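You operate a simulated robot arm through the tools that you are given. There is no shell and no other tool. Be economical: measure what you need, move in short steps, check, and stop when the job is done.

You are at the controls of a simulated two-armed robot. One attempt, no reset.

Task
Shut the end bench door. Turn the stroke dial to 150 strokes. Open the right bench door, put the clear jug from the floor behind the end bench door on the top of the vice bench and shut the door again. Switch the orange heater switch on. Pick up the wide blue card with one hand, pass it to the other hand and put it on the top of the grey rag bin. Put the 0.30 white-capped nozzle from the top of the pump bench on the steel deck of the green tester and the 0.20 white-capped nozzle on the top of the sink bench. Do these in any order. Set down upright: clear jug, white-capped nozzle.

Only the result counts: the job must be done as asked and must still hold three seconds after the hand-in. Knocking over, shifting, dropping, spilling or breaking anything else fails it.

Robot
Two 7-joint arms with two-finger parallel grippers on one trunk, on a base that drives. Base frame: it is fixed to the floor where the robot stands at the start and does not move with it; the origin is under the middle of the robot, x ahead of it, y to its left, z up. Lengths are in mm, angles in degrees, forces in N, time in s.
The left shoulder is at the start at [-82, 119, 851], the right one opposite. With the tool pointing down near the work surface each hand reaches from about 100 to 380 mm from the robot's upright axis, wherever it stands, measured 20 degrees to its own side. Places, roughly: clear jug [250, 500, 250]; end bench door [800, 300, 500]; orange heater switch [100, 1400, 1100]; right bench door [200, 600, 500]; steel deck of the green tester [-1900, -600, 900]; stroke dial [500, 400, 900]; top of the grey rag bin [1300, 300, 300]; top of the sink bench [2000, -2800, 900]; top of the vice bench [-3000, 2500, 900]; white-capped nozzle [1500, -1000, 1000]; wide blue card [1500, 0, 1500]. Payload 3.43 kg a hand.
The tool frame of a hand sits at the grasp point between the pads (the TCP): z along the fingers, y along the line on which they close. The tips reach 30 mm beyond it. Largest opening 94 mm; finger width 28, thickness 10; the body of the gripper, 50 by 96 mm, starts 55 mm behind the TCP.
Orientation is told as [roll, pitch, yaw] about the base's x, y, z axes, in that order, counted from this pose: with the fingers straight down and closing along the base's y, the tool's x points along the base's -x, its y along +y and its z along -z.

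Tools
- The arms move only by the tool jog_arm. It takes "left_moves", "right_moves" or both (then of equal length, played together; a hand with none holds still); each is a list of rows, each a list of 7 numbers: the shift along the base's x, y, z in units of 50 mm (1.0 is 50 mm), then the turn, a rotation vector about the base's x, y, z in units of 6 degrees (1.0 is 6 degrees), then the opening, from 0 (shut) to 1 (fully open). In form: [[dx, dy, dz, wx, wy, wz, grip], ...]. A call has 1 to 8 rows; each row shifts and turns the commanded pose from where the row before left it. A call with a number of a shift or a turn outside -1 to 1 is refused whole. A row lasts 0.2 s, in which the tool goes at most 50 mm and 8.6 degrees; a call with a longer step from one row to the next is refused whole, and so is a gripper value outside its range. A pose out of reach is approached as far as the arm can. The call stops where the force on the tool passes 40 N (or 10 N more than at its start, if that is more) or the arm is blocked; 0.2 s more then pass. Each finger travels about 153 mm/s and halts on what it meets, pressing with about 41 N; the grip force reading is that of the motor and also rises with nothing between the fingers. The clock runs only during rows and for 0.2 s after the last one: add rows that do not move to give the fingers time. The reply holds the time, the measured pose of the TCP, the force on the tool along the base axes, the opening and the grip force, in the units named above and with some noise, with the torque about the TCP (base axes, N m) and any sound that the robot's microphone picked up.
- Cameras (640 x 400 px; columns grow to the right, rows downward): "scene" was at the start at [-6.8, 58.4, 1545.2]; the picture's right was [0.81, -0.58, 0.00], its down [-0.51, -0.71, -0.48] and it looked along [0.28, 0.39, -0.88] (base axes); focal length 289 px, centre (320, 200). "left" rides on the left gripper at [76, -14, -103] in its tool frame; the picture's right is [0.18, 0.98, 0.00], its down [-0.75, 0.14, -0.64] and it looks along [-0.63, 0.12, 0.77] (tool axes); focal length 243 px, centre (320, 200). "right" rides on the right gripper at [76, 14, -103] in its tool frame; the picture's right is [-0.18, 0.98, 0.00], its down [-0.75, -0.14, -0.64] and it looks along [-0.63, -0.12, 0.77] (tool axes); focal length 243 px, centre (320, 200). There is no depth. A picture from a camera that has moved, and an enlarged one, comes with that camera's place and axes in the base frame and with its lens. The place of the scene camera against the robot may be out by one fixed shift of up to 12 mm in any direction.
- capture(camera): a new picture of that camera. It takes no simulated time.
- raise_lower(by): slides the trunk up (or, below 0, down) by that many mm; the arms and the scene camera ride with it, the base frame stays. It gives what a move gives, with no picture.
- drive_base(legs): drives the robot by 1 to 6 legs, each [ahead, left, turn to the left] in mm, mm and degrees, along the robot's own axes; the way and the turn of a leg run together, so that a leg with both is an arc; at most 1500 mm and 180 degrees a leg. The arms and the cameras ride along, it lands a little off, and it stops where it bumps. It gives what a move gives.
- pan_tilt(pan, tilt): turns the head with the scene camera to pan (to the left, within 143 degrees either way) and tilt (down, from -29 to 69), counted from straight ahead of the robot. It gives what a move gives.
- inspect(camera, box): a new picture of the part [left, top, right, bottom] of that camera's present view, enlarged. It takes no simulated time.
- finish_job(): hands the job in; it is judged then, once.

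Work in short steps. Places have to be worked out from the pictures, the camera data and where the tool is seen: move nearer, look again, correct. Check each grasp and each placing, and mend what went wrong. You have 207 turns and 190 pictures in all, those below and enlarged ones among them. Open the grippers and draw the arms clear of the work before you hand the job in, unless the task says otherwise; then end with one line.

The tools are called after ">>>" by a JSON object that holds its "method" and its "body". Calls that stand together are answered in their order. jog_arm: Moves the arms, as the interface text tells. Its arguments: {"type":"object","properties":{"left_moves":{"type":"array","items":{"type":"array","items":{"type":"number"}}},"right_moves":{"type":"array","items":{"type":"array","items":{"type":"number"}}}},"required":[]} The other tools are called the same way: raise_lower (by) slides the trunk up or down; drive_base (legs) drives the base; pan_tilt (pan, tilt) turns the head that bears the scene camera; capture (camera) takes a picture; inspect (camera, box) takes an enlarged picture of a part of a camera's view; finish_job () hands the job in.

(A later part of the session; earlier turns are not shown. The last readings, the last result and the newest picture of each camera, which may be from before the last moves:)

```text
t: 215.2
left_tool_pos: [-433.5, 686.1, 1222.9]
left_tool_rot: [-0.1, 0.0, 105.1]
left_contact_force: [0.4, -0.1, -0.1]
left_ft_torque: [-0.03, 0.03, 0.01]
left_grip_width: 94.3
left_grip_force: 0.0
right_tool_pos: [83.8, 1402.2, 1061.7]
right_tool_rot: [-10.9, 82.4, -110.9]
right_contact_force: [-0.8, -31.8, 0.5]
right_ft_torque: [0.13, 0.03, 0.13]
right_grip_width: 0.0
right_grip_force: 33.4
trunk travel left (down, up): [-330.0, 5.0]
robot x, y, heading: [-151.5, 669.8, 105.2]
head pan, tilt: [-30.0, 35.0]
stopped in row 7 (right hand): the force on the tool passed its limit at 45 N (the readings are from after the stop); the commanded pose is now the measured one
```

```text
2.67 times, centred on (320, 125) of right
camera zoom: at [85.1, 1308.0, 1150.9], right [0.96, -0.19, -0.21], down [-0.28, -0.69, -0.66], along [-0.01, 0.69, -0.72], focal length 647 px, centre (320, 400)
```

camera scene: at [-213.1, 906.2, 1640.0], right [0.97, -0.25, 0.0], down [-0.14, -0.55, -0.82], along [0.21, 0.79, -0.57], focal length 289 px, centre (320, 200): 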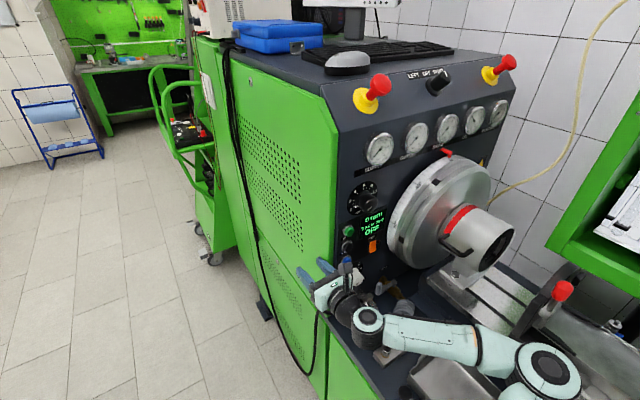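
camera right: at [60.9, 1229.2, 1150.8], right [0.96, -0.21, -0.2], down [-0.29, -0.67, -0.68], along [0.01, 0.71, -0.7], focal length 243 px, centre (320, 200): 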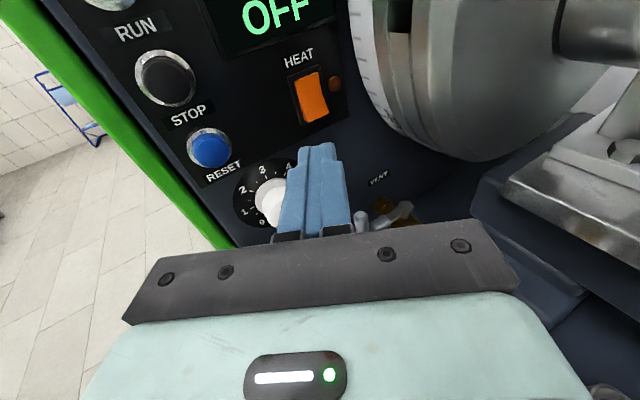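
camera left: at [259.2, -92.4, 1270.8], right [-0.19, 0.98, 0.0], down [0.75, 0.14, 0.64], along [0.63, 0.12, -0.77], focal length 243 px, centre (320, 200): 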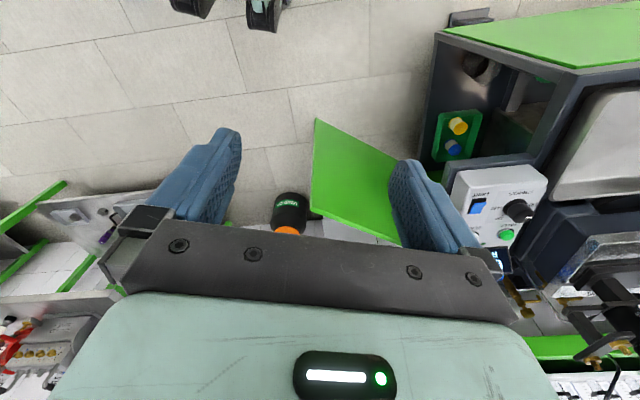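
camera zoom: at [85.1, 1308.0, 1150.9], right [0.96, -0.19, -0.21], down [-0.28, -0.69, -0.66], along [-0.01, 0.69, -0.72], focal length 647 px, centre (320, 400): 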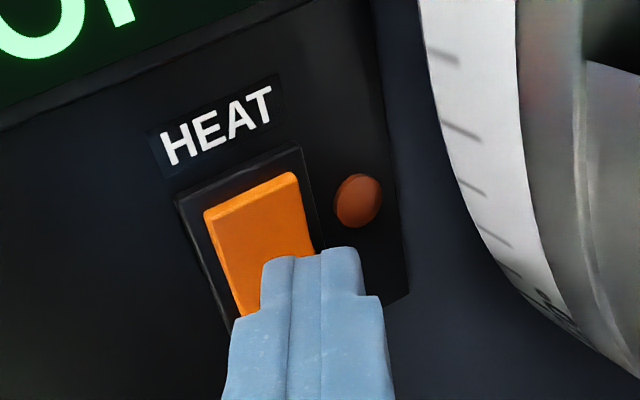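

The 28-mm-tall fist pressed across the pivot. I pitch the hand down ~24° so its upper-left corner leads, and aim that corner at the lower half.

>>> {"method": "jog_arm", "body": {"right_moves": [[-0.1, -0.74, 0, 0, 0, 0, 0], [0, 0, 0, -0.98, 0.19, 0, 0], [0, 0, 0, -0.98, 0.19, 0, 0], [0, 0, 0, -0.98, 0.19, 0, 0], [0, 0, 0, -0.98, 0.19, 0, 0], [0, 0, 0, 0, 0, 0, 0]]}}

>>> {"method": "capture", "body": {"camera": "right"}}

```text
t: 216.6
left_tool_pos: [-434.3, 689.0, 1223.8]
left_tool_rot: [0.0, 0.2, 105.2]
left_contact_force: [-0.2, 0.3, 0.0]
left_ft_torque: [0.02, -0.03, -0.04]
left_grip_width: 93.8
left_grip_force: 0.0
right_tool_pos: [79.0, 1369.7, 1059.6]
right_tool_rot: [-2.9, 58.5, -103.3]
right_contact_force: [-0.1, 0.4, -0.3]
right_ft_torque: [-0.01, -0.01, 0.0]
right_grip_width: 0.0
right_grip_force: 33.1
trunk travel left (down, up): [-330.0, 5.0]
robot x, y, heading: [-154.3, 674.9, 105.3]
head pan, tilt: [-30.0, 35.0]
```

```text
75 pictures are left
camera right: at [88.3, 1319.8, 1178.6], right [0.94, -0.28, -0.18], down [-0.32, -0.9, -0.3], along [-0.08, 0.35, -0.93], focal length 243 px, centre (320, 200)
```

right: 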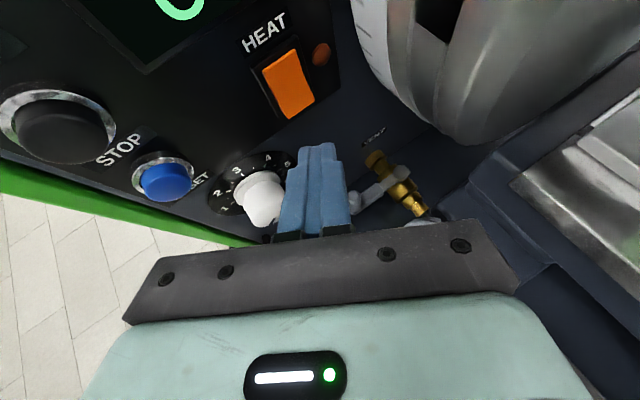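

Corner is set; I approach the rocker's lower half and push along the panel normal.

>>> {"method": "jog_arm", "body": {"right_moves": [[0.12, 0.36, 0.02, 0, 0, 0, 0], [0, 0.12, 0, 0, 0, 0, 0], [-0.02, 0.1, 0, 0, 0, 0, 0], [-0.02, 0.1, 0, 0, 0, 0, 0], [-0.02, 0.1, 0, 0, 0, 0, 0], [-0.02, 0.1, 0, 0, 0, 0, 0], [-0.02, 0.1, 0, 0, 0, 0, 0]]}}

>>> {"method": "inspect", "body": {"camera": "right", "box": [230, 50, 410, 200]}}

```text
t: 217.9
left_tool_pos: [-435.7, 684.7, 1225.2]
left_tool_rot: [-0.1, 0.2, 105.1]
left_contact_force: [0.3, 0.3, 1.2]
left_ft_torque: [0.0, 0.0, 0.05]
left_grip_width: 94.1
left_grip_force: 0.0
right_tool_pos: [83.2, 1401.0, 1061.0]
right_tool_rot: [-2.6, 58.1, -103.3]
right_contact_force: [-0.2, -31.2, 3.5]
right_ft_torque: [-0.04, 0.01, 0.09]
right_grip_width: 0.0
right_grip_force: 32.9
trunk travel left (down, up): [-330.0, 5.0]
robot x, y, heading: [-156.5, 672.9, 105.0]
head pan, tilt: [-30.0, 35.0]
stopped in row 6 (right hand): the force on the tool passed its limit at 44 N (the readings are from after the stop); the commanded pose is now the measured one
```

```text
2.67 times, centred on (320, 125) of right
camera zoom: at [92.2, 1352.5, 1180.2], right [0.94, -0.28, -0.18], down [-0.33, -0.9, -0.3], along [-0.08, 0.34, -0.94], focal length 647 px, centre (320, 400)
```

zoom: 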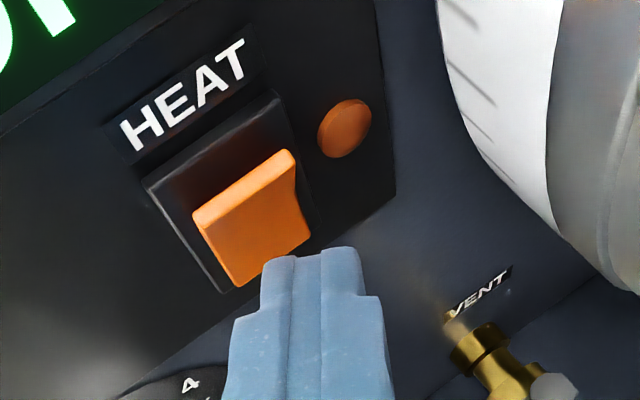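

The rocker seems tilted now with the lamp brighter. I back off and check.

>>> {"method": "jog_arm", "body": {"right_moves": [[0.05, -0.4, 0, 0, 0, 0, 0], [0.1, -0.8, 0.2, 0, 0, 0, 0], [0.1, -0.8, 0.2, 0, 0, 0, 0]]}}

>>> {"method": "inspect", "body": {"camera": "scene", "box": [310, 165, 380, 245]}}

>>> {"method": "inspect", "body": {"camera": "right", "box": [230, 0, 380, 120]}}

```text
t: 218.7
left_tool_pos: [-435.3, 689.7, 1222.7]
left_tool_rot: [-0.1, 0.2, 105.1]
left_contact_force: [0.0, 0.3, 0.5]
left_ft_torque: [-0.01, 0.0, 0.01]
left_grip_width: 93.8
left_grip_force: 0.1
right_tool_pos: [96.4, 1305.8, 1079.2]
right_tool_rot: [-2.8, 58.0, -103.4]
right_contact_force: [-0.7, -0.2, -0.1]
right_ft_torque: [0.0, 0.0, -0.04]
right_grip_width: 0.1
right_grip_force: 33.4
trunk travel left (down, up): [-330.0, 5.0]
robot x, y, heading: [-153.2, 671.8, 105.2]
head pan, tilt: [-30.0, 35.0]
```

```text
5.00 times, centred on (345, 205) of scene
camera zoom: at [-119.4, 718.4, 1639.9], right [0.97, -0.26, 0.0], down [-0.15, -0.55, -0.82], along [0.21, 0.79, -0.57], focal length 1443 px, centre (195, 175)
```

zoom: 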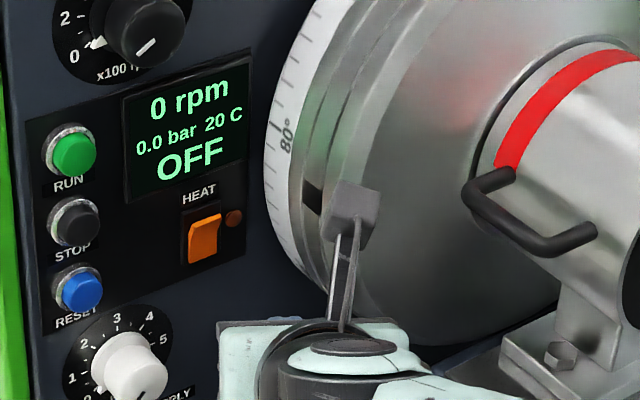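

```text
3.33 times, centred on (305, 60) of right
camera zoom: at [105.6, 1256.7, 1198.3], right [0.94, -0.28, -0.18], down [-0.33, -0.9, -0.3], along [-0.08, 0.34, -0.94], focal length 809 px, centre (370, 667)
```

zoom: 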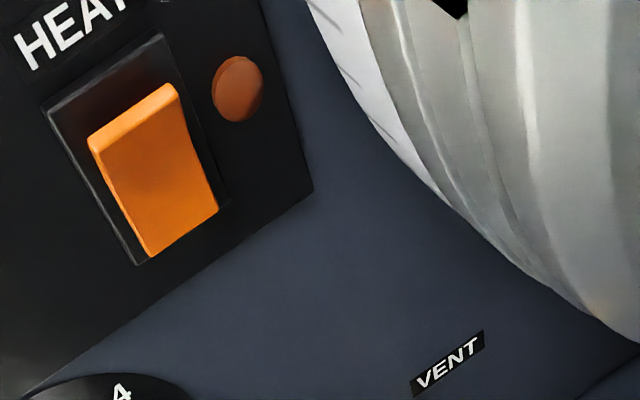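

The rocker flipped (top now out): heater on. Next I close the right door: retract the hand, drive around to the outer side of the door.

>>> {"method": "jog_arm", "body": {"right_moves": [[-0.73, -0.61, 0, 0, 0, 0, 0], [-0.73, -0.61, 0, 0, 0, 0, 0], [-0.73, -0.61, 0, 0, 0, 0, 0]]}}

>>> {"method": "drive_base", "body": {"legs": [[0, 513, 0], [-1015, 0, 0], [0, 0, -19]]}}

>>> {"method": "raise_lower", "body": {"by": -320}}

>>> {"method": "jog_arm", "body": {"right_moves": [[0, 0, -1, 0, 0, 0, 0], [0, 0, -1, 0, 0, 0, 0], [0, 0, -0.6, 0, 0, 0, 0]]}}

>>> {"method": "capture", "body": {"camera": "scene"}}

```text
t: 219.5
left_tool_pos: [-435.0, 689.1, 1222.3]
left_tool_rot: [-0.1, 0.2, 105.1]
left_contact_force: [-0.3, 0.3, -0.1]
left_ft_torque: [0.0, -0.01, 0.01]
left_grip_width: 93.9
left_grip_force: 0.1
right_tool_pos: [-14.7, 1214.8, 1078.7]
right_tool_rot: [-2.7, 58.1, -103.2]
right_contact_force: [-0.1, -0.2, 0.7]
right_ft_torque: [0.0, 0.01, -0.03]
right_grip_width: 0.1
right_grip_force: 32.9
trunk travel left (down, up): [-330.0, 5.0]
robot x, y, heading: [-155.9, 674.2, 105.0]
head pan, tilt: [-30.0, 35.0]
```

```text
t: 230.5
left_tool_pos: [-627.1, -341.7, 1224.1]
left_tool_rot: [-0.1, 0.2, 86.7]
left_contact_force: [0.8, -0.1, -0.4]
left_ft_torque: [0.0, 0.01, 0.01]
left_grip_width: 94.2
left_grip_force: 0.0
right_tool_pos: [-62.0, 24.8, 1078.8]
right_tool_rot: [-2.7, 58.1, -121.7]
right_contact_force: [0.9, 0.3, 0.1]
right_ft_torque: [0.03, 0.02, -0.05]
right_grip_width: 0.0
right_grip_force: 33.0
trunk travel left (down, up): [-330.0, 5.0]
robot x, y, heading: [-363.5, -449.1, 86.9]
head pan, tilt: [-30.0, 35.0]
```

```text
t: 233.6
left_tool_pos: [-627.3, -341.9, 904.6]
left_tool_rot: [0.0, 0.2, 86.7]
left_contact_force: [-0.8, -0.9, 0.6]
left_ft_torque: [-0.02, -0.01, -0.01]
left_grip_width: 93.8
left_grip_force: 0.1
right_tool_pos: [-61.3, 25.6, 758.1]
right_tool_rot: [-2.6, 58.0, -121.7]
right_contact_force: [0.5, 0.1, -0.3]
right_ft_torque: [0.01, 0.03, 0.02]
right_grip_width: 0.0
right_grip_force: 33.3
trunk travel left (down, up): [-10.0, 325.0]
robot x, y, heading: [-362.9, -447.2, 86.7]
head pan, tilt: [-30.0, 35.0]
```

```text
t: 234.4
left_tool_pos: [-627.5, -343.1, 902.6]
left_tool_rot: [0.0, 0.3, 86.7]
left_contact_force: [0.1, 0.2, 0.4]
left_ft_torque: [-0.04, -0.02, 0.01]
left_grip_width: 94.0
left_grip_force: 0.1
right_tool_pos: [-61.7, 25.4, 630.2]
right_tool_rot: [-2.8, 58.1, -121.6]
right_contact_force: [-0.1, -0.3, 0.5]
right_ft_torque: [0.0, -0.02, 0.03]
right_grip_width: 0.1
right_grip_force: 32.8
trunk travel left (down, up): [-10.0, 325.0]
robot x, y, heading: [-369.2, -447.4, 86.6]
head pan, tilt: [-30.0, 35.0]
```

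```text
71 pictures are left
camera scene: at [-317.5, -364.5, 1310.5], right [0.84, -0.55, 0.0], down [-0.31, -0.48, -0.82], along [0.45, 0.68, -0.57], focal length 289 px, centre (320, 200)
```

scene: 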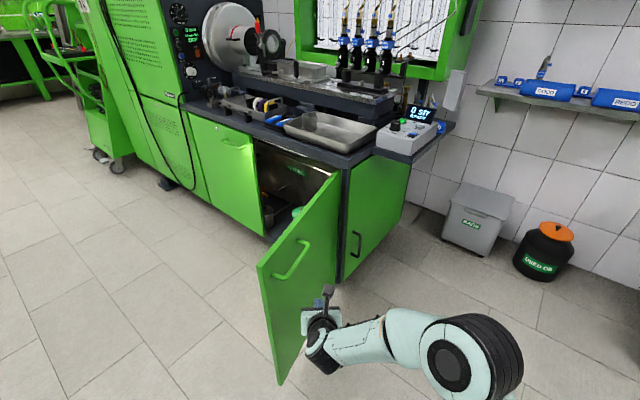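

The fist is against the outer side. I push the door along its arc by driving.

>>> {"method": "drive_base", "body": {"legs": [[182, 85, 0], [199, 36, 0], [150, -65, 0]]}}

>>> {"method": "capture", "body": {"camera": "scene"}}

```text
t: 238.3
left_tool_pos: [-656.7, 191.9, 903.1]
left_tool_rot: [0.0, 0.2, 87.2]
left_contact_force: [0.2, -0.9, 0.1]
left_ft_torque: [-0.04, 0.03, -0.06]
left_grip_width: 94.0
left_grip_force: 0.1
right_tool_pos: [-94.0, 565.7, 630.1]
right_tool_rot: [-2.7, 58.0, -121.1]
right_contact_force: [0.2, 0.0, 0.0]
right_ft_torque: [0.0, -0.03, -0.01]
right_grip_width: 0.0
right_grip_force: 32.8
trunk travel left (down, up): [-10.0, 325.0]
robot x, y, heading: [-396.2, 91.4, 87.5]
head pan, tilt: [-30.0, 35.0]
```

```text
70 pictures are left
camera scene: at [-346.6, 173.8, 1310.5], right [0.84, -0.54, 0.0], down [-0.31, -0.48, -0.82], along [0.44, 0.69, -0.57], focal length 289 px, centre (320, 200)
```

scene: 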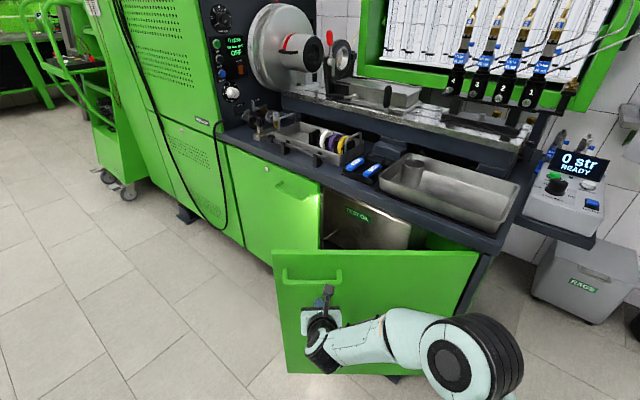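

Door is about halfway. I continue to push forward/right to close.

>>> {"method": "drive_base", "body": {"legs": [[90, -110, 0], [40, -120, 0]]}}

>>> {"method": "capture", "body": {"camera": "scene"}}

```text
t: 241.2
left_tool_pos: [-424.2, 310.8, 903.4]
left_tool_rot: [-0.1, 0.2, 87.5]
left_contact_force: [-0.1, -0.2, -0.7]
left_ft_torque: [-0.01, -0.01, 0.02]
left_grip_width: 94.0
left_grip_force: 0.1
right_tool_pos: [137.7, 685.9, 629.9]
right_tool_rot: [-2.6, 58.2, -120.9]
right_contact_force: [-0.9, -0.5, -0.4]
right_ft_torque: [0.01, -0.04, -0.02]
right_grip_width: 0.0
right_grip_force: 33.3
trunk travel left (down, up): [-10.0, 325.0]
robot x, y, heading: [-156.1, 206.7, 87.4]
head pan, tilt: [-30.0, 35.0]
```

```text
69 pictures are left
camera scene: at [-113.6, 292.5, 1310.5], right [0.84, -0.54, 0.0], down [-0.31, -0.48, -0.82], along [0.44, 0.69, -0.57], focal length 289 px, centre (320, 200)
```

scene: 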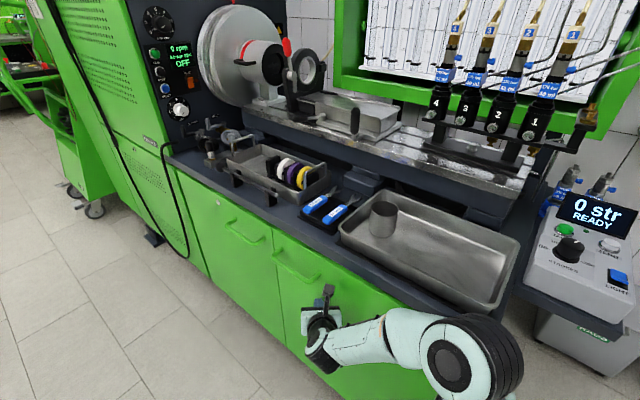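

Almost shut; I push with the arm until contact force rises.

>>> {"method": "jog_arm", "body": {"right_moves": [[0.3, 0.08, 0, 0, 0, 0, 0], [0.3, 0.08, 0, 0, 0, 0, 0], [0.3, 0.08, 0, 0, 0, 0, 0], [0.3, 0.08, 0, 0, 0, 0, 0]]}}

>>> {"method": "inspect", "body": {"camera": "scene", "box": [170, 180, 470, 400]}}

```text
t: 241.6
left_tool_pos: [-425.4, 309.5, 903.7]
left_tool_rot: [-0.1, 0.2, 87.4]
left_contact_force: [1.0, 0.3, 0.8]
left_ft_torque: [-0.02, 0.0, -0.01]
left_grip_width: 94.1
left_grip_force: 0.1
right_tool_pos: [138.5, 687.3, 628.2]
right_tool_rot: [-3.5, 57.3, -120.4]
right_contact_force: [-5.8, -5.0, 1.9]
right_ft_torque: [0.04, -0.04, 0.02]
right_grip_width: 0.0
right_grip_force: 32.5
trunk travel left (down, up): [-10.0, 325.0]
robot x, y, heading: [-158.4, 210.4, 87.4]
head pan, tilt: [-30.0, 35.0]
stopped in row 1 (right hand): the force on the tool passed its limit at 50 N (the readings are from after the stop); the commanded pose is now the measured one
```

```text
1.82 times, centred on (320, 290) of scene
camera zoom: at [-114.0, 292.2, 1310.5], right [0.84, -0.54, 0.0], down [-0.31, -0.48, -0.82], along [0.44, 0.69, -0.57], focal length 525 px, centre (320, 36)
```

zoom: 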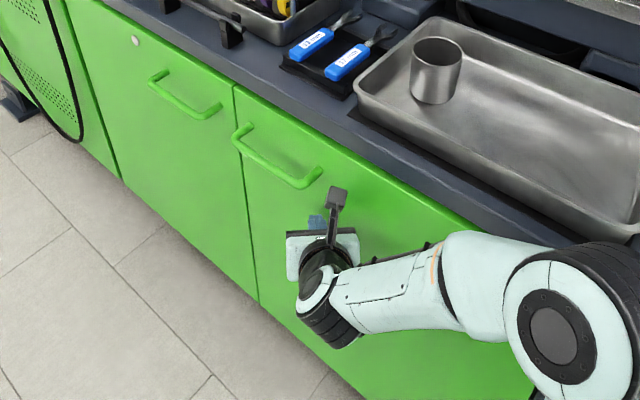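

The right door is shut. Next the blue card: I back away, raise the trunk, and drive to the shelf area to look.

>>> {"method": "drive_base", "body": {"legs": [[-150, 150, 0], [-800, 0, 0], [0, 0, -72]]}}

>>> {"method": "raise_lower", "body": {"by": 325}}

>>> {"method": "pan_tilt", "body": {"pan": 0, "tilt": 15}}

>>> {"method": "drive_base", "body": {"legs": [[1150, 300, 0]]}}

>>> {"method": "capture", "body": {"camera": "scene"}}

```text
t: 250.6
left_tool_pos: [-339.3, -454.2, 902.8]
left_tool_rot: [0.0, 0.2, 16.2]
left_contact_force: [-0.2, 0.5, 0.1]
left_ft_torque: [0.01, -0.02, 0.02]
left_grip_width: 94.5
left_grip_force: 0.1
right_tool_pos: [200.3, -867.1, 627.8]
right_tool_rot: [-3.4, 57.4, 168.2]
right_contact_force: [0.0, -0.6, -0.4]
right_ft_torque: [0.02, -0.01, 0.03]
right_grip_width: 0.2
right_grip_force: 33.6
trunk travel left (down, up): [-10.0, 325.0]
robot x, y, heading: [-351.2, -735.0, 16.2]
head pan, tilt: [-30.0, 35.0]
```

```text
t: 253.8
left_tool_pos: [-337.5, -455.0, 1228.4]
left_tool_rot: [0.0, 0.2, 16.2]
left_contact_force: [0.3, 0.1, 0.3]
left_ft_torque: [-0.01, -0.02, 0.01]
left_grip_width: 93.9
left_grip_force: 0.0
right_tool_pos: [199.5, -866.6, 953.7]
right_tool_rot: [-3.4, 57.4, 168.1]
right_contact_force: [-0.5, -0.2, 0.5]
right_ft_torque: [0.0, -0.01, 0.0]
right_grip_width: 0.0
right_grip_force: 33.3
trunk travel left (down, up): [-335.0, 0.0]
robot x, y, heading: [-350.3, -736.0, 16.1]
head pan, tilt: [-30.0, 35.0]
```

```text
t: 254.8
left_tool_pos: [-337.6, -454.3, 1228.3]
left_tool_rot: [0.1, 0.2, 16.3]
left_contact_force: [0.0, 1.1, -0.6]
left_ft_torque: [0.02, -0.04, -0.02]
left_grip_width: 94.3
left_grip_force: 0.1
right_tool_pos: [199.8, -866.3, 952.8]
right_tool_rot: [-3.4, 57.3, 168.2]
right_contact_force: [-1.0, -0.2, 0.1]
right_ft_torque: [-0.03, 0.0, -0.02]
right_grip_width: 0.1
right_grip_force: 32.9
trunk travel left (down, up): [-335.0, 0.0]
robot x, y, heading: [-351.2, -737.1, 15.9]
head pan, tilt: [0.0, 15.0]
```

```text
t: 260.8
left_tool_pos: [698.2, 144.1, 1227.8]
left_tool_rot: [0.0, 0.2, 15.3]
left_contact_force: [0.2, 0.5, 0.3]
left_ft_torque: [-0.02, -0.01, 0.01]
left_grip_width: 94.2
left_grip_force: 0.0
right_tool_pos: [1230.7, -276.7, 952.9]
right_tool_rot: [-3.4, 57.4, 167.4]
right_contact_force: [0.4, 0.0, 0.1]
right_ft_torque: [0.02, 0.04, 0.02]
right_grip_width: 0.0
right_grip_force: 33.3
trunk travel left (down, up): [-335.0, 0.0]
robot x, y, heading: [683.4, -138.3, 15.5]
head pan, tilt: [0.0, 15.0]
```

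```text
67 pictures are left
camera scene: at [728.2, -119.9, 1676.1], right [0.26, -0.96, 0.0], down [-0.25, -0.07, -0.97], along [0.93, 0.25, -0.26], focal length 289 px, centre (320, 200)
```

scene: 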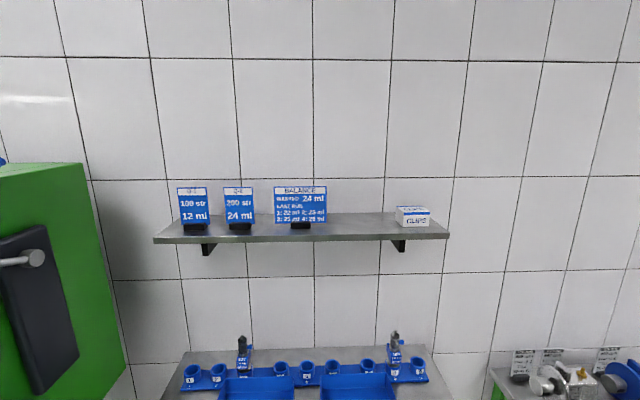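

I zoom on the card, and look down for the bin and canister clearances.

>>> {"method": "inspect", "body": {"camera": "scene", "box": [260, 175, 350, 245]}}

>>> {"method": "pan_tilt", "body": {"pan": 5, "tilt": 50}}

>>> {"method": "capture", "body": {"camera": "scene"}}

```text
5.71 times, centred on (305, 210) of scene
camera zoom: at [728.2, -119.9, 1676.1], right [0.26, -0.96, 0.0], down [-0.25, -0.07, -0.97], along [0.93, 0.25, -0.26], focal length 1650 px, centre (406, 143)
```

zoom: 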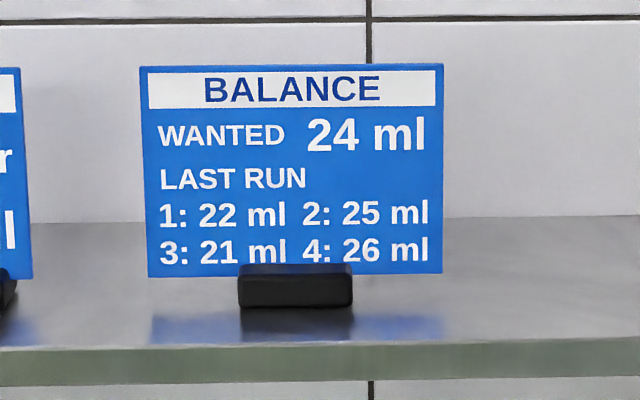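

```text
t: 261.8
left_tool_pos: [698.6, 144.2, 1229.9]
left_tool_rot: [-0.1, 0.2, 15.3]
left_contact_force: [0.2, -0.6, -0.5]
left_ft_torque: [-0.02, 0.0, -0.02]
left_grip_width: 94.1
left_grip_force: 0.1
right_tool_pos: [1231.0, -276.9, 952.7]
right_tool_rot: [-3.4, 57.4, 167.4]
right_contact_force: [-0.7, 0.0, 0.3]
right_ft_torque: [0.02, 0.03, 0.02]
right_grip_width: 0.0
right_grip_force: 32.9
trunk travel left (down, up): [-335.0, 0.0]
robot x, y, heading: [684.4, -139.4, 15.4]
head pan, tilt: [5.0, 50.0]
```

```text
65 pictures are left
camera scene: at [710.4, -117.8, 1622.5], right [0.35, -0.94, 0.0], down [-0.72, -0.27, -0.64], along [0.6, 0.22, -0.77], focal length 289 px, centre (320, 200)
```

scene: 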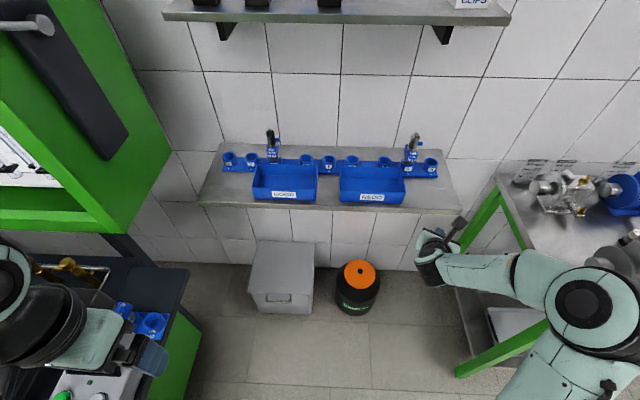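

The card has a 56 mm wide foot I can grip from the front; it's high, so the right shoulder must be toward the wall. I raise the right hand to the side while turning it to point right, in free space.

>>> {"method": "jog_arm", "body": {"right_moves": [[-0.614, -0.48, 0.58, 0, 0, -1, 0.9], [-0.614, -0.48, 0.58, 0, 0, -1, 0.9], [-0.614, -0.48, 0.58, 0, 0, -1, 0.9], [-0.614, -0.48, 0.58, 0, 0, -1, 0.9], [-0.614, -0.48, 0.58, 0, 0, -1, 0.9], [-0.614, -0.48, 0.58, 0, 0, -1, 0.9], [-0.614, -0.48, 0.58, 0, 0, -1, 0.9], [-0.614, -0.48, 0.58, 0, 0, -1, 0.9]]}}

>>> {"method": "jog_arm", "body": {"right_moves": [[-0.614, -0.48, 0.58, -0.964, -0.266, -0.4, 0.9], [-0.614, -0.48, 0.58, -0.964, -0.266, -0.4, 0.9], [-0.614, -0.48, 0.58, -0.964, -0.266, -0.4, 0.9], [-0.614, -0.48, 0.58, -0.964, -0.266, -0.4, 0.9], [-0.614, -0.48, 0.58, -0.964, -0.266, -0.4, 0.9], [-0.614, -0.48, 0.58, -0.964, -0.266, -0.4, 0.9], [-0.614, -0.48, 0.58, 0, 0, -0.3, 0.9], [-0.614, -0.48, 0.58, 0, 0, 0, 0.9]]}}

```text
t: 263.6
left_tool_pos: [697.1, 144.3, 1228.5]
left_tool_rot: [-0.1, 0.1, 15.4]
left_contact_force: [0.3, 0.2, 0.2]
left_ft_torque: [0.04, -0.02, -0.01]
left_grip_width: 94.1
left_grip_force: 0.0
right_tool_pos: [983.6, -468.2, 1186.9]
right_tool_rot: [-3.3, 57.4, 119.4]
right_contact_force: [-0.4, -0.4, 0.9]
right_ft_torque: [-0.01, -0.01, -0.01]
right_grip_width: 84.7
right_grip_force: 0.1
trunk travel left (down, up): [-335.0, 0.0]
robot x, y, heading: [681.6, -138.0, 15.5]
head pan, tilt: [5.0, 50.0]
```

```text
t: 265.4
left_tool_pos: [697.6, 143.7, 1229.0]
left_tool_rot: [0.1, 0.2, 15.2]
left_contact_force: [0.3, 0.0, -0.2]
left_ft_torque: [0.04, 0.03, 0.01]
left_grip_width: 94.1
left_grip_force: 0.1
right_tool_pos: [737.3, -663.5, 1418.4]
right_tool_rot: [125.9, 85.1, -129.2]
right_contact_force: [0.3, 0.2, -0.6]
right_ft_torque: [-0.02, 0.03, -0.02]
right_grip_width: 84.8
right_grip_force: 0.0
trunk travel left (down, up): [-335.0, 0.0]
robot x, y, heading: [681.1, -138.8, 15.3]
head pan, tilt: [5.0, 50.0]
```

Pose reached without limits. I turn the robot +90° so the hand faces the shelf, align laterally, and view with the hand camera.

>>> {"method": "drive_base", "body": {"legs": [[0, 0, 90], [147, 0, 0]]}}

>>> {"method": "capture", "body": {"camera": "right"}}

>>> {"method": "pan_tilt", "body": {"pan": -90, "tilt": 30}}

>>> {"method": "capture", "body": {"camera": "scene"}}

```text
t: 270.6
left_tool_pos: [360.4, 13.7, 1228.4]
left_tool_rot: [0.0, 0.2, 106.0]
left_contact_force: [-0.2, 0.2, 0.3]
left_ft_torque: [0.03, -0.01, 0.01]
left_grip_width: 93.9
left_grip_force: 0.0
right_tool_pos: [1165.7, 62.5, 1417.3]
right_tool_rot: [126.2, 85.2, -38.2]
right_contact_force: [-0.2, 0.3, -0.7]
right_ft_torque: [-0.03, -0.01, 0.01]
right_grip_width: 84.4
right_grip_force: 0.0
trunk travel left (down, up): [-335.0, 0.0]
robot x, y, heading: [640.3, -0.5, 106.0]
head pan, tilt: [5.0, 50.0]
```

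```text
64 pictures are left
camera right: at [1066.5, 25.9, 1490.4], right [0.27, -0.95, -0.12], down [-0.6, -0.08, -0.79], along [0.75, 0.29, -0.6], focal length 243 px, centre (320, 200)
```

right: 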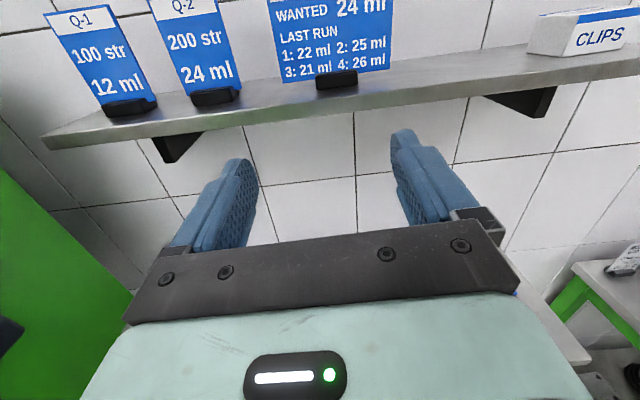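

```text
t: 272.3
left_tool_pos: [359.2, 14.7, 1229.1]
left_tool_rot: [0.0, 0.2, 106.0]
left_contact_force: [0.3, -0.5, 0.0]
left_ft_torque: [0.02, 0.0, 0.0]
left_grip_width: 94.2
left_grip_force: 0.1
right_tool_pos: [1164.9, 63.8, 1417.5]
right_tool_rot: [126.3, 85.1, -38.2]
right_contact_force: [0.1, -0.3, -0.5]
right_ft_torque: [-0.02, 0.02, 0.04]
right_grip_width: 84.7
right_grip_force: 0.1
trunk travel left (down, up): [-335.0, 0.0]
robot x, y, heading: [644.9, -1.1, 105.8]
head pan, tilt: [-90.0, 30.0]
```

```text
63 pictures are left
camera scene: at [740.7, -11.5, 1651.9], right [0.28, -0.96, 0.0], down [-0.48, -0.14, -0.87], along [0.83, 0.24, -0.5], focal length 289 px, centre (320, 200)
```

scene: 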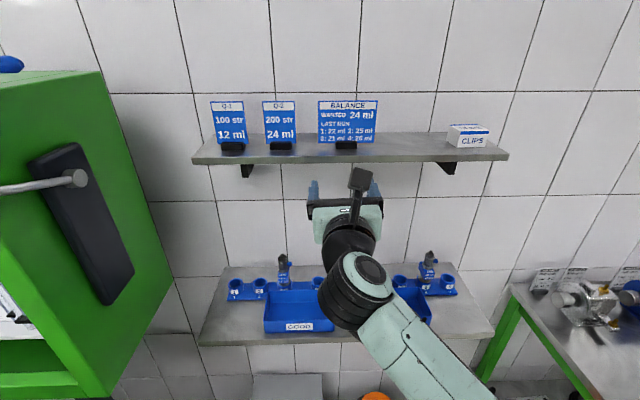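

The foot is at about (1379,105,1426): the card face blocks fingers deeper than ~12 mm, so I'll grip the foot's front half. I correct height/lateral and drive 140 mm toward the shelf.

>>> {"method": "jog_arm", "body": {"right_moves": [[0.1, -0.36, 0.34, 0, 0, 0, 0.85], [0, 0, 0, 0, 0, 0, 0.85]]}}

>>> {"method": "drive_base", "body": {"legs": [[0, -140, 0]]}}

>>> {"method": "capture", "body": {"camera": "right"}}

>>> {"method": "inspect", "body": {"camera": "scene", "box": [270, 60, 470, 200]}}

```text
t: 272.9
left_tool_pos: [359.5, 14.2, 1227.7]
left_tool_rot: [0.0, 0.1, 106.0]
left_contact_force: [-0.8, -1.6, -0.2]
left_ft_torque: [-0.04, -0.03, -0.01]
left_grip_width: 93.9
left_grip_force: 0.1
right_tool_pos: [1172.6, 47.2, 1435.5]
right_tool_rot: [126.3, 85.1, -38.1]
right_contact_force: [-0.8, 0.1, 1.2]
right_ft_torque: [-0.04, -0.02, 0.0]
right_grip_width: 79.8
right_grip_force: 0.1
trunk travel left (down, up): [-335.0, 0.0]
robot x, y, heading: [640.8, -1.2, 106.1]
head pan, tilt: [-90.0, 30.0]
```

```text
t: 274.7
left_tool_pos: [485.2, 50.0, 1229.7]
left_tool_rot: [0.0, 0.0, 105.9]
left_contact_force: [-1.0, 0.2, 0.6]
left_ft_torque: [0.01, -0.02, -0.01]
left_grip_width: 93.7
left_grip_force: 0.1
right_tool_pos: [1294.1, 84.1, 1434.7]
right_tool_rot: [125.8, 85.1, -38.4]
right_contact_force: [0.3, 0.4, 0.0]
right_ft_torque: [0.0, -0.02, 0.02]
right_grip_width: 80.0
right_grip_force: 0.0
trunk travel left (down, up): [-335.0, 0.0]
robot x, y, heading: [768.2, 36.8, 106.0]
head pan, tilt: [-90.0, 30.0]
stopped in leg 1: the force on the tool passed its limit at 55 N (the readings are from after the stop); the commanded pose is now the measured one
```

```text
62 pictures are left
camera right: at [1195.6, 46.9, 1507.6], right [0.28, -0.95, -0.12], down [-0.6, -0.08, -0.79], along [0.75, 0.29, -0.6], focal length 243 px, centre (320, 200)
```

right: 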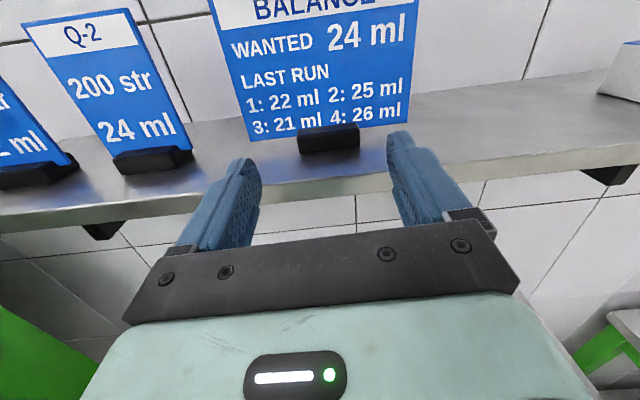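

```text
2.86 times, centred on (370, 130) of scene
camera zoom: at [866.2, 24.3, 1651.9], right [0.28, -0.96, 0.0], down [-0.48, -0.14, -0.87], along [0.83, 0.24, -0.5], focal length 825 px, centre (177, 400)
```

zoom: 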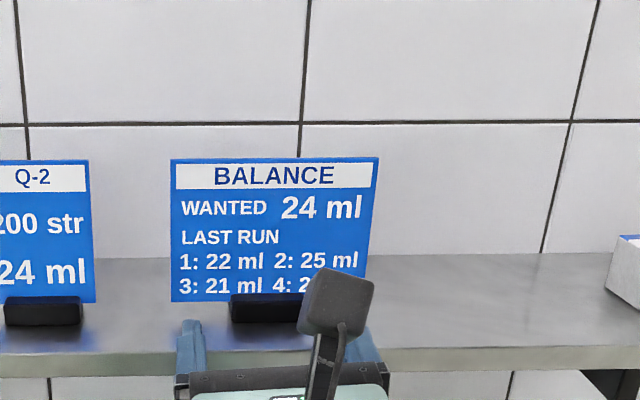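

The fingertips touched the shelf's front edge (shelf top z≈1422). I back off, raise 7 mm, shift 8 mm right, and narrow a bit.

>>> {"method": "drive_base", "body": {"legs": [[0, 12, 0]]}}

>>> {"method": "jog_arm", "body": {"right_moves": [[0.04, -0.16, 0.16, 0, 0, 0, 0.8], [0, 0, 0, 0, 0, 0, 0.8]]}}

>>> {"method": "drive_base", "body": {"legs": [[0, -56, 0]]}}

>>> {"method": "capture", "body": {"camera": "right"}}

```text
t: 275.5
left_tool_pos: [474.8, 46.4, 1229.2]
left_tool_rot: [0.0, 0.3, 106.1]
left_contact_force: [-0.1, -0.2, -0.4]
left_ft_torque: [-0.02, 0.01, 0.01]
left_grip_width: 94.0
left_grip_force: 0.1
right_tool_pos: [1283.6, 81.4, 1434.7]
right_tool_rot: [125.2, 85.2, -39.2]
right_contact_force: [-0.7, -0.4, 0.1]
right_ft_torque: [-0.01, -0.01, -0.02]
right_grip_width: 80.0
right_grip_force: 0.0
trunk travel left (down, up): [-335.0, 0.0]
robot x, y, heading: [756.2, 35.9, 106.0]
head pan, tilt: [-90.0, 30.0]
```

```text
t: 276.1
left_tool_pos: [473.0, 46.8, 1229.2]
left_tool_rot: [-0.1, 0.2, 105.9]
left_contact_force: [0.8, 0.3, 0.0]
left_ft_torque: [-0.02, -0.02, 0.0]
left_grip_width: 93.9
left_grip_force: 0.0
right_tool_pos: [1284.8, 73.3, 1443.3]
right_tool_rot: [125.8, 85.2, -38.3]
right_contact_force: [-0.8, -0.1, 0.6]
right_ft_torque: [-0.02, -0.03, -0.01]
right_grip_width: 75.2
right_grip_force: 0.1
trunk travel left (down, up): [-335.0, 0.0]
robot x, y, heading: [755.6, 33.0, 106.1]
head pan, tilt: [-90.0, 30.0]
```

```text
t: 277.3
left_tool_pos: [527.2, 62.2, 1228.8]
left_tool_rot: [0.0, 0.2, 105.9]
left_contact_force: [-0.3, 0.0, 1.1]
left_ft_torque: [-0.02, 0.02, 0.0]
left_grip_width: 94.1
left_grip_force: 0.0
right_tool_pos: [1340.4, 88.3, 1441.9]
right_tool_rot: [125.9, 85.1, -38.5]
right_contact_force: [-0.6, -0.7, 0.6]
right_ft_torque: [-0.03, -0.02, 0.03]
right_grip_width: 75.2
right_grip_force: 0.0
trunk travel left (down, up): [-335.0, 0.0]
robot x, y, heading: [810.0, 49.8, 106.1]
head pan, tilt: [-90.0, 30.0]
```

```text
60 pictures are left
camera right: at [1240.4, 50.9, 1515.6], right [0.28, -0.95, -0.12], down [-0.6, -0.08, -0.79], along [0.75, 0.29, -0.6], focal length 243 px, centre (320, 200)
```

right: 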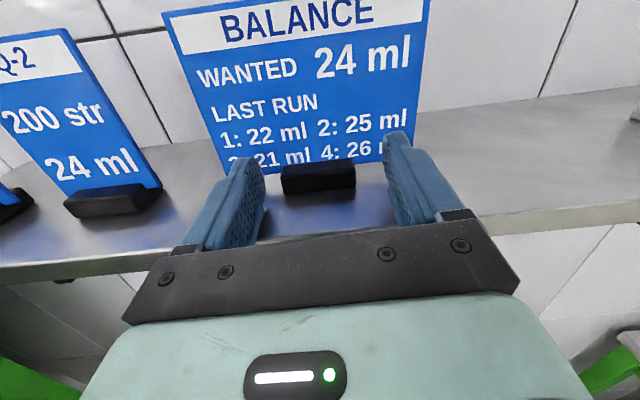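

Aligned. I advance 9 mm and close on the foot.

>>> {"method": "jog_arm", "body": {"right_moves": [[0.17, 0.05, 0, 0, 0, 0, 0.8], [0, 0, 0, 0, 0, 0, 0.4], [0, 0, 0, 0, 0, 0, 0.4], [0, 0, 0, 0, 0, 0, 0.4]]}}

>>> {"method": "capture", "body": {"camera": "right"}}

```text
t: 278.3
left_tool_pos: [527.9, 62.1, 1228.9]
left_tool_rot: [0.0, 0.2, 105.9]
left_contact_force: [0.0, 0.3, -0.2]
left_ft_torque: [-0.02, 0.02, 0.01]
left_grip_width: 93.8
left_grip_force: 0.1
right_tool_pos: [1348.3, 90.8, 1443.0]
right_tool_rot: [125.6, 85.1, -38.7]
right_contact_force: [0.1, 0.3, -1.5]
right_ft_torque: [0.0, 0.04, -0.01]
right_grip_width: 48.9
right_grip_force: 40.7
trunk travel left (down, up): [-335.0, 0.0]
robot x, y, heading: [811.3, 48.2, 106.1]
head pan, tilt: [-90.0, 30.0]
```

```text
59 pictures are left
camera right: at [1249.2, 53.2, 1516.0], right [0.28, -0.95, -0.12], down [-0.61, -0.08, -0.79], along [0.75, 0.29, -0.6], focal length 243 px, centre (320, 200)
```

right: 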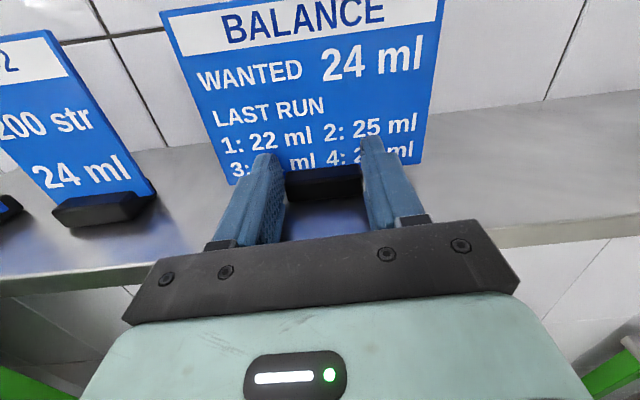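

Foot gripped (48.9 mm). I lift 20 mm and check.

>>> {"method": "jog_arm", "body": {"right_moves": [[0, 0, 0.2, 0, 0, 0, 0], [0, 0, 0.2, 0, 0, 0, 0], [0, 0, 0, 0, 0, 0, 0]]}}

>>> {"method": "capture", "body": {"camera": "right"}}

```text
t: 279.1
left_tool_pos: [527.6, 61.8, 1228.5]
left_tool_rot: [-0.1, 0.1, 106.0]
left_contact_force: [0.0, 0.5, -0.6]
left_ft_torque: [0.03, 0.03, 0.03]
left_grip_width: 93.9
left_grip_force: 0.1
right_tool_pos: [1347.6, 90.6, 1464.1]
right_tool_rot: [125.8, 85.1, -38.5]
right_contact_force: [0.4, 0.9, -0.4]
right_ft_torque: [-0.01, 0.03, -0.03]
right_grip_width: 49.4
right_grip_force: 41.6
trunk travel left (down, up): [-335.0, 0.0]
robot x, y, heading: [810.9, 49.2, 106.2]
head pan, tilt: [-90.0, 30.0]
```

```text
58 pictures are left
camera right: at [1249.3, 53.3, 1536.9], right [0.28, -0.95, -0.12], down [-0.6, -0.08, -0.79], along [0.75, 0.29, -0.6], focal length 243 px, centre (320, 200)
```

right: 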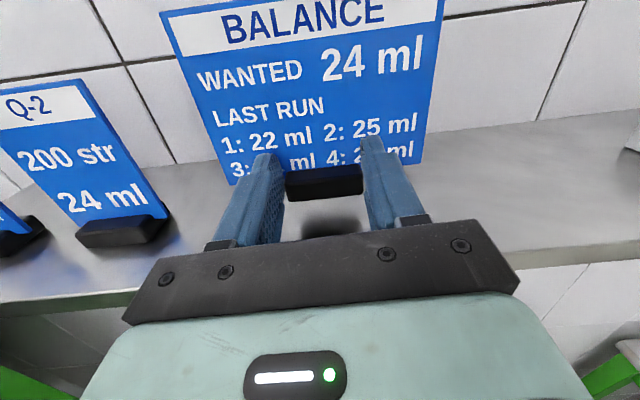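

The card comes along with its foot. I back away from the shelf and the bench, then bring the right hand down to the front for the hand-over.

>>> {"method": "drive_base", "body": {"legs": [[0, 300, 0], [-300, 250, 0]]}}

>>> {"method": "jog_arm", "body": {"right_moves": [[0, 0, -0.6, 0, 0, 1, 0], [0, 0.2, -0.7, 0, 0, 1, 0], [-0.2, 0.4, -0.8, 0, 0, 1, 0], [-0.3, 0.5, -0.7, 0, 0, 1, 0], [-0.4, 0.5, -0.7, 0, 0, 1, 0], [-0.4, 0.5, -0.7, 0, 0, 1, 0], [-0.4, 0.5, -0.7, 0, 0, 1, 0], [-0.4, 0.5, -0.7, 0, 0, 1, 0]], "left_moves": [[0, 0, -0.5, 0, 0, -1, 1], [0, 0, -0.5, 0, 0, -1, 1], [0, 0, -0.5, 0, 0, -1, 1], [0, 0, 0, 0, 0, -1, 1], [0, 0, 0, 0, 0, -1, 1], [0, 0, 0, 0, 0, -1, 1], [0, 0, 0, 0, 0, -1, 1], [0, 0, 0, 0, 0, -0.5, 1]]}}

```text
t: 284.8
left_tool_pos: [75.7, -376.7, 1229.7]
left_tool_rot: [0.0, 0.2, 106.1]
left_contact_force: [0.3, 0.5, -0.2]
left_ft_torque: [0.0, 0.0, -0.02]
left_grip_width: 93.8
left_grip_force: 0.1
right_tool_pos: [894.7, -348.5, 1463.4]
right_tool_rot: [125.6, 85.1, -38.6]
right_contact_force: [-0.2, 0.2, -0.5]
right_ft_torque: [-0.01, 0.01, 0.01]
right_grip_width: 49.3
right_grip_force: 41.0
trunk travel left (down, up): [-335.0, 0.0]
robot x, y, heading: [357.0, -395.0, 106.1]
head pan, tilt: [-90.0, 30.0]
```

```text
t: 286.6
left_tool_pos: [76.1, -378.0, 1154.4]
left_tool_rot: [0.0, 0.3, 61.0]
left_contact_force: [0.1, -0.1, 0.1]
left_ft_torque: [-0.03, 0.01, 0.01]
left_grip_width: 93.9
left_grip_force: 0.0
right_tool_pos: [822.9, -198.9, 1208.3]
right_tool_rot: [124.5, 85.2, 8.6]
right_contact_force: [1.2, -0.2, -1.2]
right_ft_torque: [0.0, 0.02, 0.04]
right_grip_width: 48.9
right_grip_force: 41.3
right hand out of reach, approached as far as the arm can: row 7, 8
trunk travel left (down, up): [-335.0, 0.0]
robot x, y, heading: [360.4, -392.6, 106.0]
head pan, tilt: [-90.0, 30.0]
```

>>> {"method": "jog_arm", "body": {"right_moves": [[-0.55, 0.25, -0.5, 0, 0, 0.92, 0], [-0.55, 0.25, -0.5, 0, 0, 0.92, 0], [-0.6, 0.2, -0.5, 0, 0, 0.92, 0], [-0.6, 0.2, -0.5, 0, 0, 0.92, 0], [-0.65, 0.1, -0.5, 0, 0, 0.92, 0], [-0.65, 0.1, -0.5, 0, 0, 0.92, 0], [-0.65, 0.1, -0.5, 0, 0, 0.92, 0], [-0.65, 0.1, -0.5, 0, 0, 0.92, 0]]}}

>>> {"method": "jog_arm", "body": {"right_moves": [[-0.65, 0.1, -0.5, 0, 0, 0.92, 0], [-0.65, 0.1, -0.5, 0, 0, 0.92, 0], [-0.65, 0.1, -0.5, 0, 0, 0.92, 0], [-0.65, 0.1, -0.5, 0, 0, 0.92, 0], [-0.65, 0.1, -0.5, 0, 0, 0.92, 0], [-0.65, 0.1, -0.5, 0, 0, 0.92, 0], [-0.65, 0.1, -0.5, 0, 0, 0.92, 0], [-0.65, 0.1, -0.5, 0, 0, 0.92, 0]]}}

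>>> {"method": "pan_tilt", "body": {"pan": 0, "tilt": 50}}

>>> {"method": "capture", "body": {"camera": "scene"}}

```text
t: 288.4
left_tool_pos: [73.7, -378.2, 1154.2]
left_tool_rot: [-0.1, 0.2, 61.1]
left_contact_force: [-0.1, 0.0, -0.1]
left_ft_torque: [0.0, 0.0, -0.01]
left_grip_width: 94.1
left_grip_force: 0.0
right_tool_pos: [705.7, -120.0, 1040.1]
right_tool_rot: [125.7, 85.1, 53.9]
right_contact_force: [0.9, 0.6, 0.0]
right_ft_torque: [-0.03, 0.0, 0.0]
right_grip_width: 49.1
right_grip_force: 41.6
right hand out of reach, approached as far as the arm can: row 1, 2, 3, 4, 5, 6, 7, 8
trunk travel left (down, up): [-335.0, 0.0]
robot x, y, heading: [358.2, -390.0, 105.9]
head pan, tilt: [-90.0, 30.0]
```

```text
t: 290.2
left_tool_pos: [74.9, -377.0, 1154.5]
left_tool_rot: [-0.1, 0.2, 61.1]
left_contact_force: [0.0, -0.8, 0.3]
left_ft_torque: [-0.01, -0.03, 0.04]
left_grip_width: 93.9
left_grip_force: 0.0
right_tool_pos: [452.0, -78.3, 837.1]
right_tool_rot: [125.6, 85.2, 97.8]
right_contact_force: [0.1, 0.5, -1.2]
right_ft_torque: [0.02, -0.02, -0.01]
right_grip_width: 48.9
right_grip_force: 40.9
right hand out of reach, approached as far as the arm can: row 1
trunk travel left (down, up): [-335.0, 0.0]
robot x, y, heading: [356.1, -384.6, 106.3]
head pan, tilt: [-90.0, 30.0]
```

```text
t: 291.8
left_tool_pos: [75.1, -377.8, 1154.0]
left_tool_rot: [0.0, 0.2, 61.1]
left_contact_force: [-0.7, -0.2, 0.7]
left_ft_torque: [0.03, -0.01, 0.01]
left_grip_width: 94.1
left_grip_force: 0.0
right_tool_pos: [452.2, -79.3, 837.6]
right_tool_rot: [125.6, 85.1, 97.7]
right_contact_force: [-0.7, 0.0, 0.1]
right_ft_torque: [0.0, 0.02, -0.03]
right_grip_width: 48.8
right_grip_force: 41.0
trunk travel left (down, up): [-335.0, 0.0]
robot x, y, heading: [360.5, -386.8, 106.1]
head pan, tilt: [0.0, 50.0]
```

```text
57 pictures are left
camera scene: at [347.8, -353.3, 1622.4], right [0.96, 0.28, 0.0], down [0.21, -0.74, -0.64], along [-0.18, 0.62, -0.77], focal length 289 px, centre (320, 200)
```

scene: 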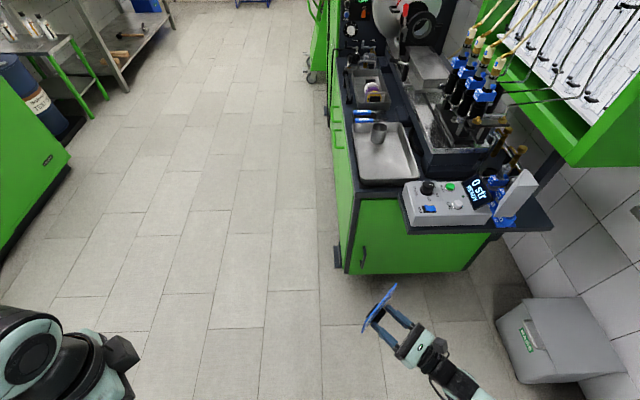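

The card is held upright in front, normal heading ~152°, matching the left hand's closing axis. I move the left hand above the card.

>>> {"method": "jog_arm", "body": {"left_moves": [[0.7, 0.6, 0, 0, 0, 0, 1], [0.7, 0.6, 0, 0, 0, 0, 1], [0.7, 0.6, 0, 0, 0, 0, 1], [0.7, 0.6, 0, 0, 0, 0, 1], [0.7, 0.6, 0, 0, 0, 0, 1], [0.7, 0.6, 0, 0, 0, 0, 1], [0.7, 0.6, 0, 0, 0, 0, 1], [0.7, 0.6, 0, 0, 0, 0, 1]]}}

>>> {"method": "jog_arm", "body": {"left_moves": [[0.55, 0.48, -0.4, 0, 0, 0, 0.8], [0.55, 0.48, -0.4, 0, 0, 0, 0.8], [0, 0, -0.8, 0, 0, 0, 0.8], [0, 0, -0.8, 0, 0, 0, 0.8]]}}

>>> {"method": "capture", "body": {"camera": "left"}}

>>> {"method": "capture", "body": {"camera": "scene"}}

```text
t: 293.6
left_tool_pos: [356.8, -134.0, 1152.9]
left_tool_rot: [0.0, 0.3, 61.2]
left_contact_force: [0.9, 1.0, 0.9]
left_ft_torque: [-0.02, 0.01, -0.01]
left_grip_width: 94.0
left_grip_force: 0.0
right_tool_pos: [454.6, -78.2, 837.8]
right_tool_rot: [126.0, 85.2, 98.4]
right_contact_force: [0.3, -0.5, -0.2]
right_ft_torque: [-0.01, -0.05, 0.04]
right_grip_width: 49.1
right_grip_force: 41.4
trunk travel left (down, up): [-335.0, 0.0]
robot x, y, heading: [357.7, -387.0, 106.1]
head pan, tilt: [0.0, 50.0]
```

```text
t: 294.6
left_tool_pos: [411.0, -89.4, 1033.2]
left_tool_rot: [-0.1, 0.3, 61.1]
left_contact_force: [0.2, -0.6, 0.3]
left_ft_torque: [-0.01, 0.0, -0.02]
left_grip_width: 75.2
left_grip_force: 0.0
right_tool_pos: [452.8, -78.9, 837.5]
right_tool_rot: [125.8, 85.2, 98.0]
right_contact_force: [0.9, 0.1, -0.7]
right_ft_torque: [-0.04, -0.03, -0.02]
right_grip_width: 49.1
right_grip_force: 40.4
trunk travel left (down, up): [-335.0, 0.0]
robot x, y, heading: [356.8, -390.3, 106.3]
head pan, tilt: [0.0, 50.0]
```

```text
56 pictures are left
camera left: at [387.1, -162.7, 1135.2], right [-0.95, 0.31, 0.0], down [0.24, 0.73, 0.64], along [0.2, 0.61, -0.77], focal length 243 px, centre (320, 200)
```

left: 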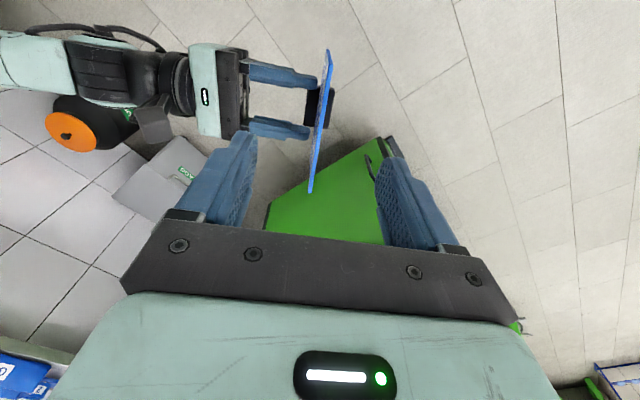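

```text
55 pictures are left
camera scene: at [348.2, -352.8, 1622.4], right [0.96, 0.28, 0.0], down [0.21, -0.74, -0.64], along [-0.18, 0.62, -0.77], focal length 289 px, centre (320, 200)
```

scene: 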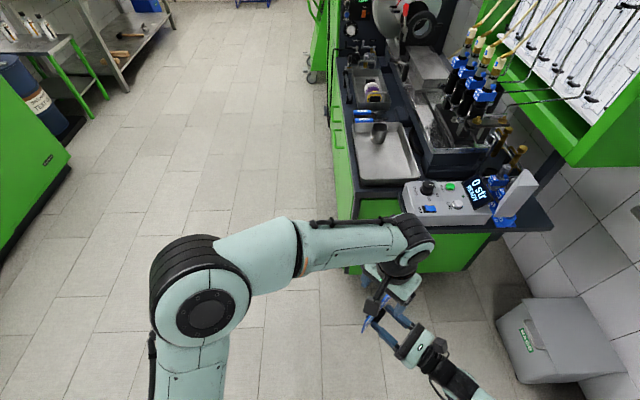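

The card's top edge lies right on the left tool axis. I align yaw by 6°, descend so the fingers straddle the card, and check.

>>> {"method": "jog_arm", "body": {"left_moves": [[0, 0, -0.8, 0, 0, -1, 0.6], [0, 0, -0.8, 0, 0, 0, 0.6], [0, 0, -0.7, 0, 0, 0, 0.6]]}}

>>> {"method": "capture", "body": {"camera": "left"}}

```text
t: 295.4
left_tool_pos: [410.0, -89.8, 919.1]
left_tool_rot: [0.1, 0.0, 55.1]
left_contact_force: [0.1, 0.3, 0.1]
left_ft_torque: [-0.03, -0.02, -0.01]
left_grip_width: 56.3
left_grip_force: 0.1
right_tool_pos: [452.8, -79.3, 837.7]
right_tool_rot: [125.7, 85.1, 97.9]
right_contact_force: [0.2, -0.2, 0.0]
right_ft_torque: [0.01, 0.01, -0.01]
right_grip_width: 49.0
right_grip_force: 41.1
trunk travel left (down, up): [-335.0, 0.0]
robot x, y, heading: [354.9, -388.3, 106.3]
head pan, tilt: [0.0, 50.0]
```

```text
54 pictures are left
camera left: at [379.0, -159.9, 1020.7], right [-0.91, 0.41, 0.0], down [0.32, 0.7, 0.64], along [0.26, 0.58, -0.77], focal length 243 px, centre (320, 200)
```

left: 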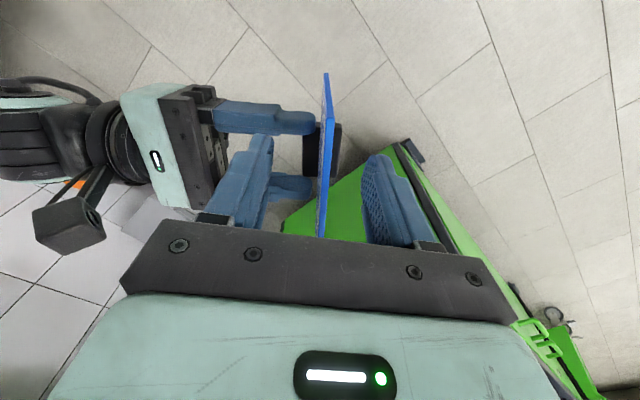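

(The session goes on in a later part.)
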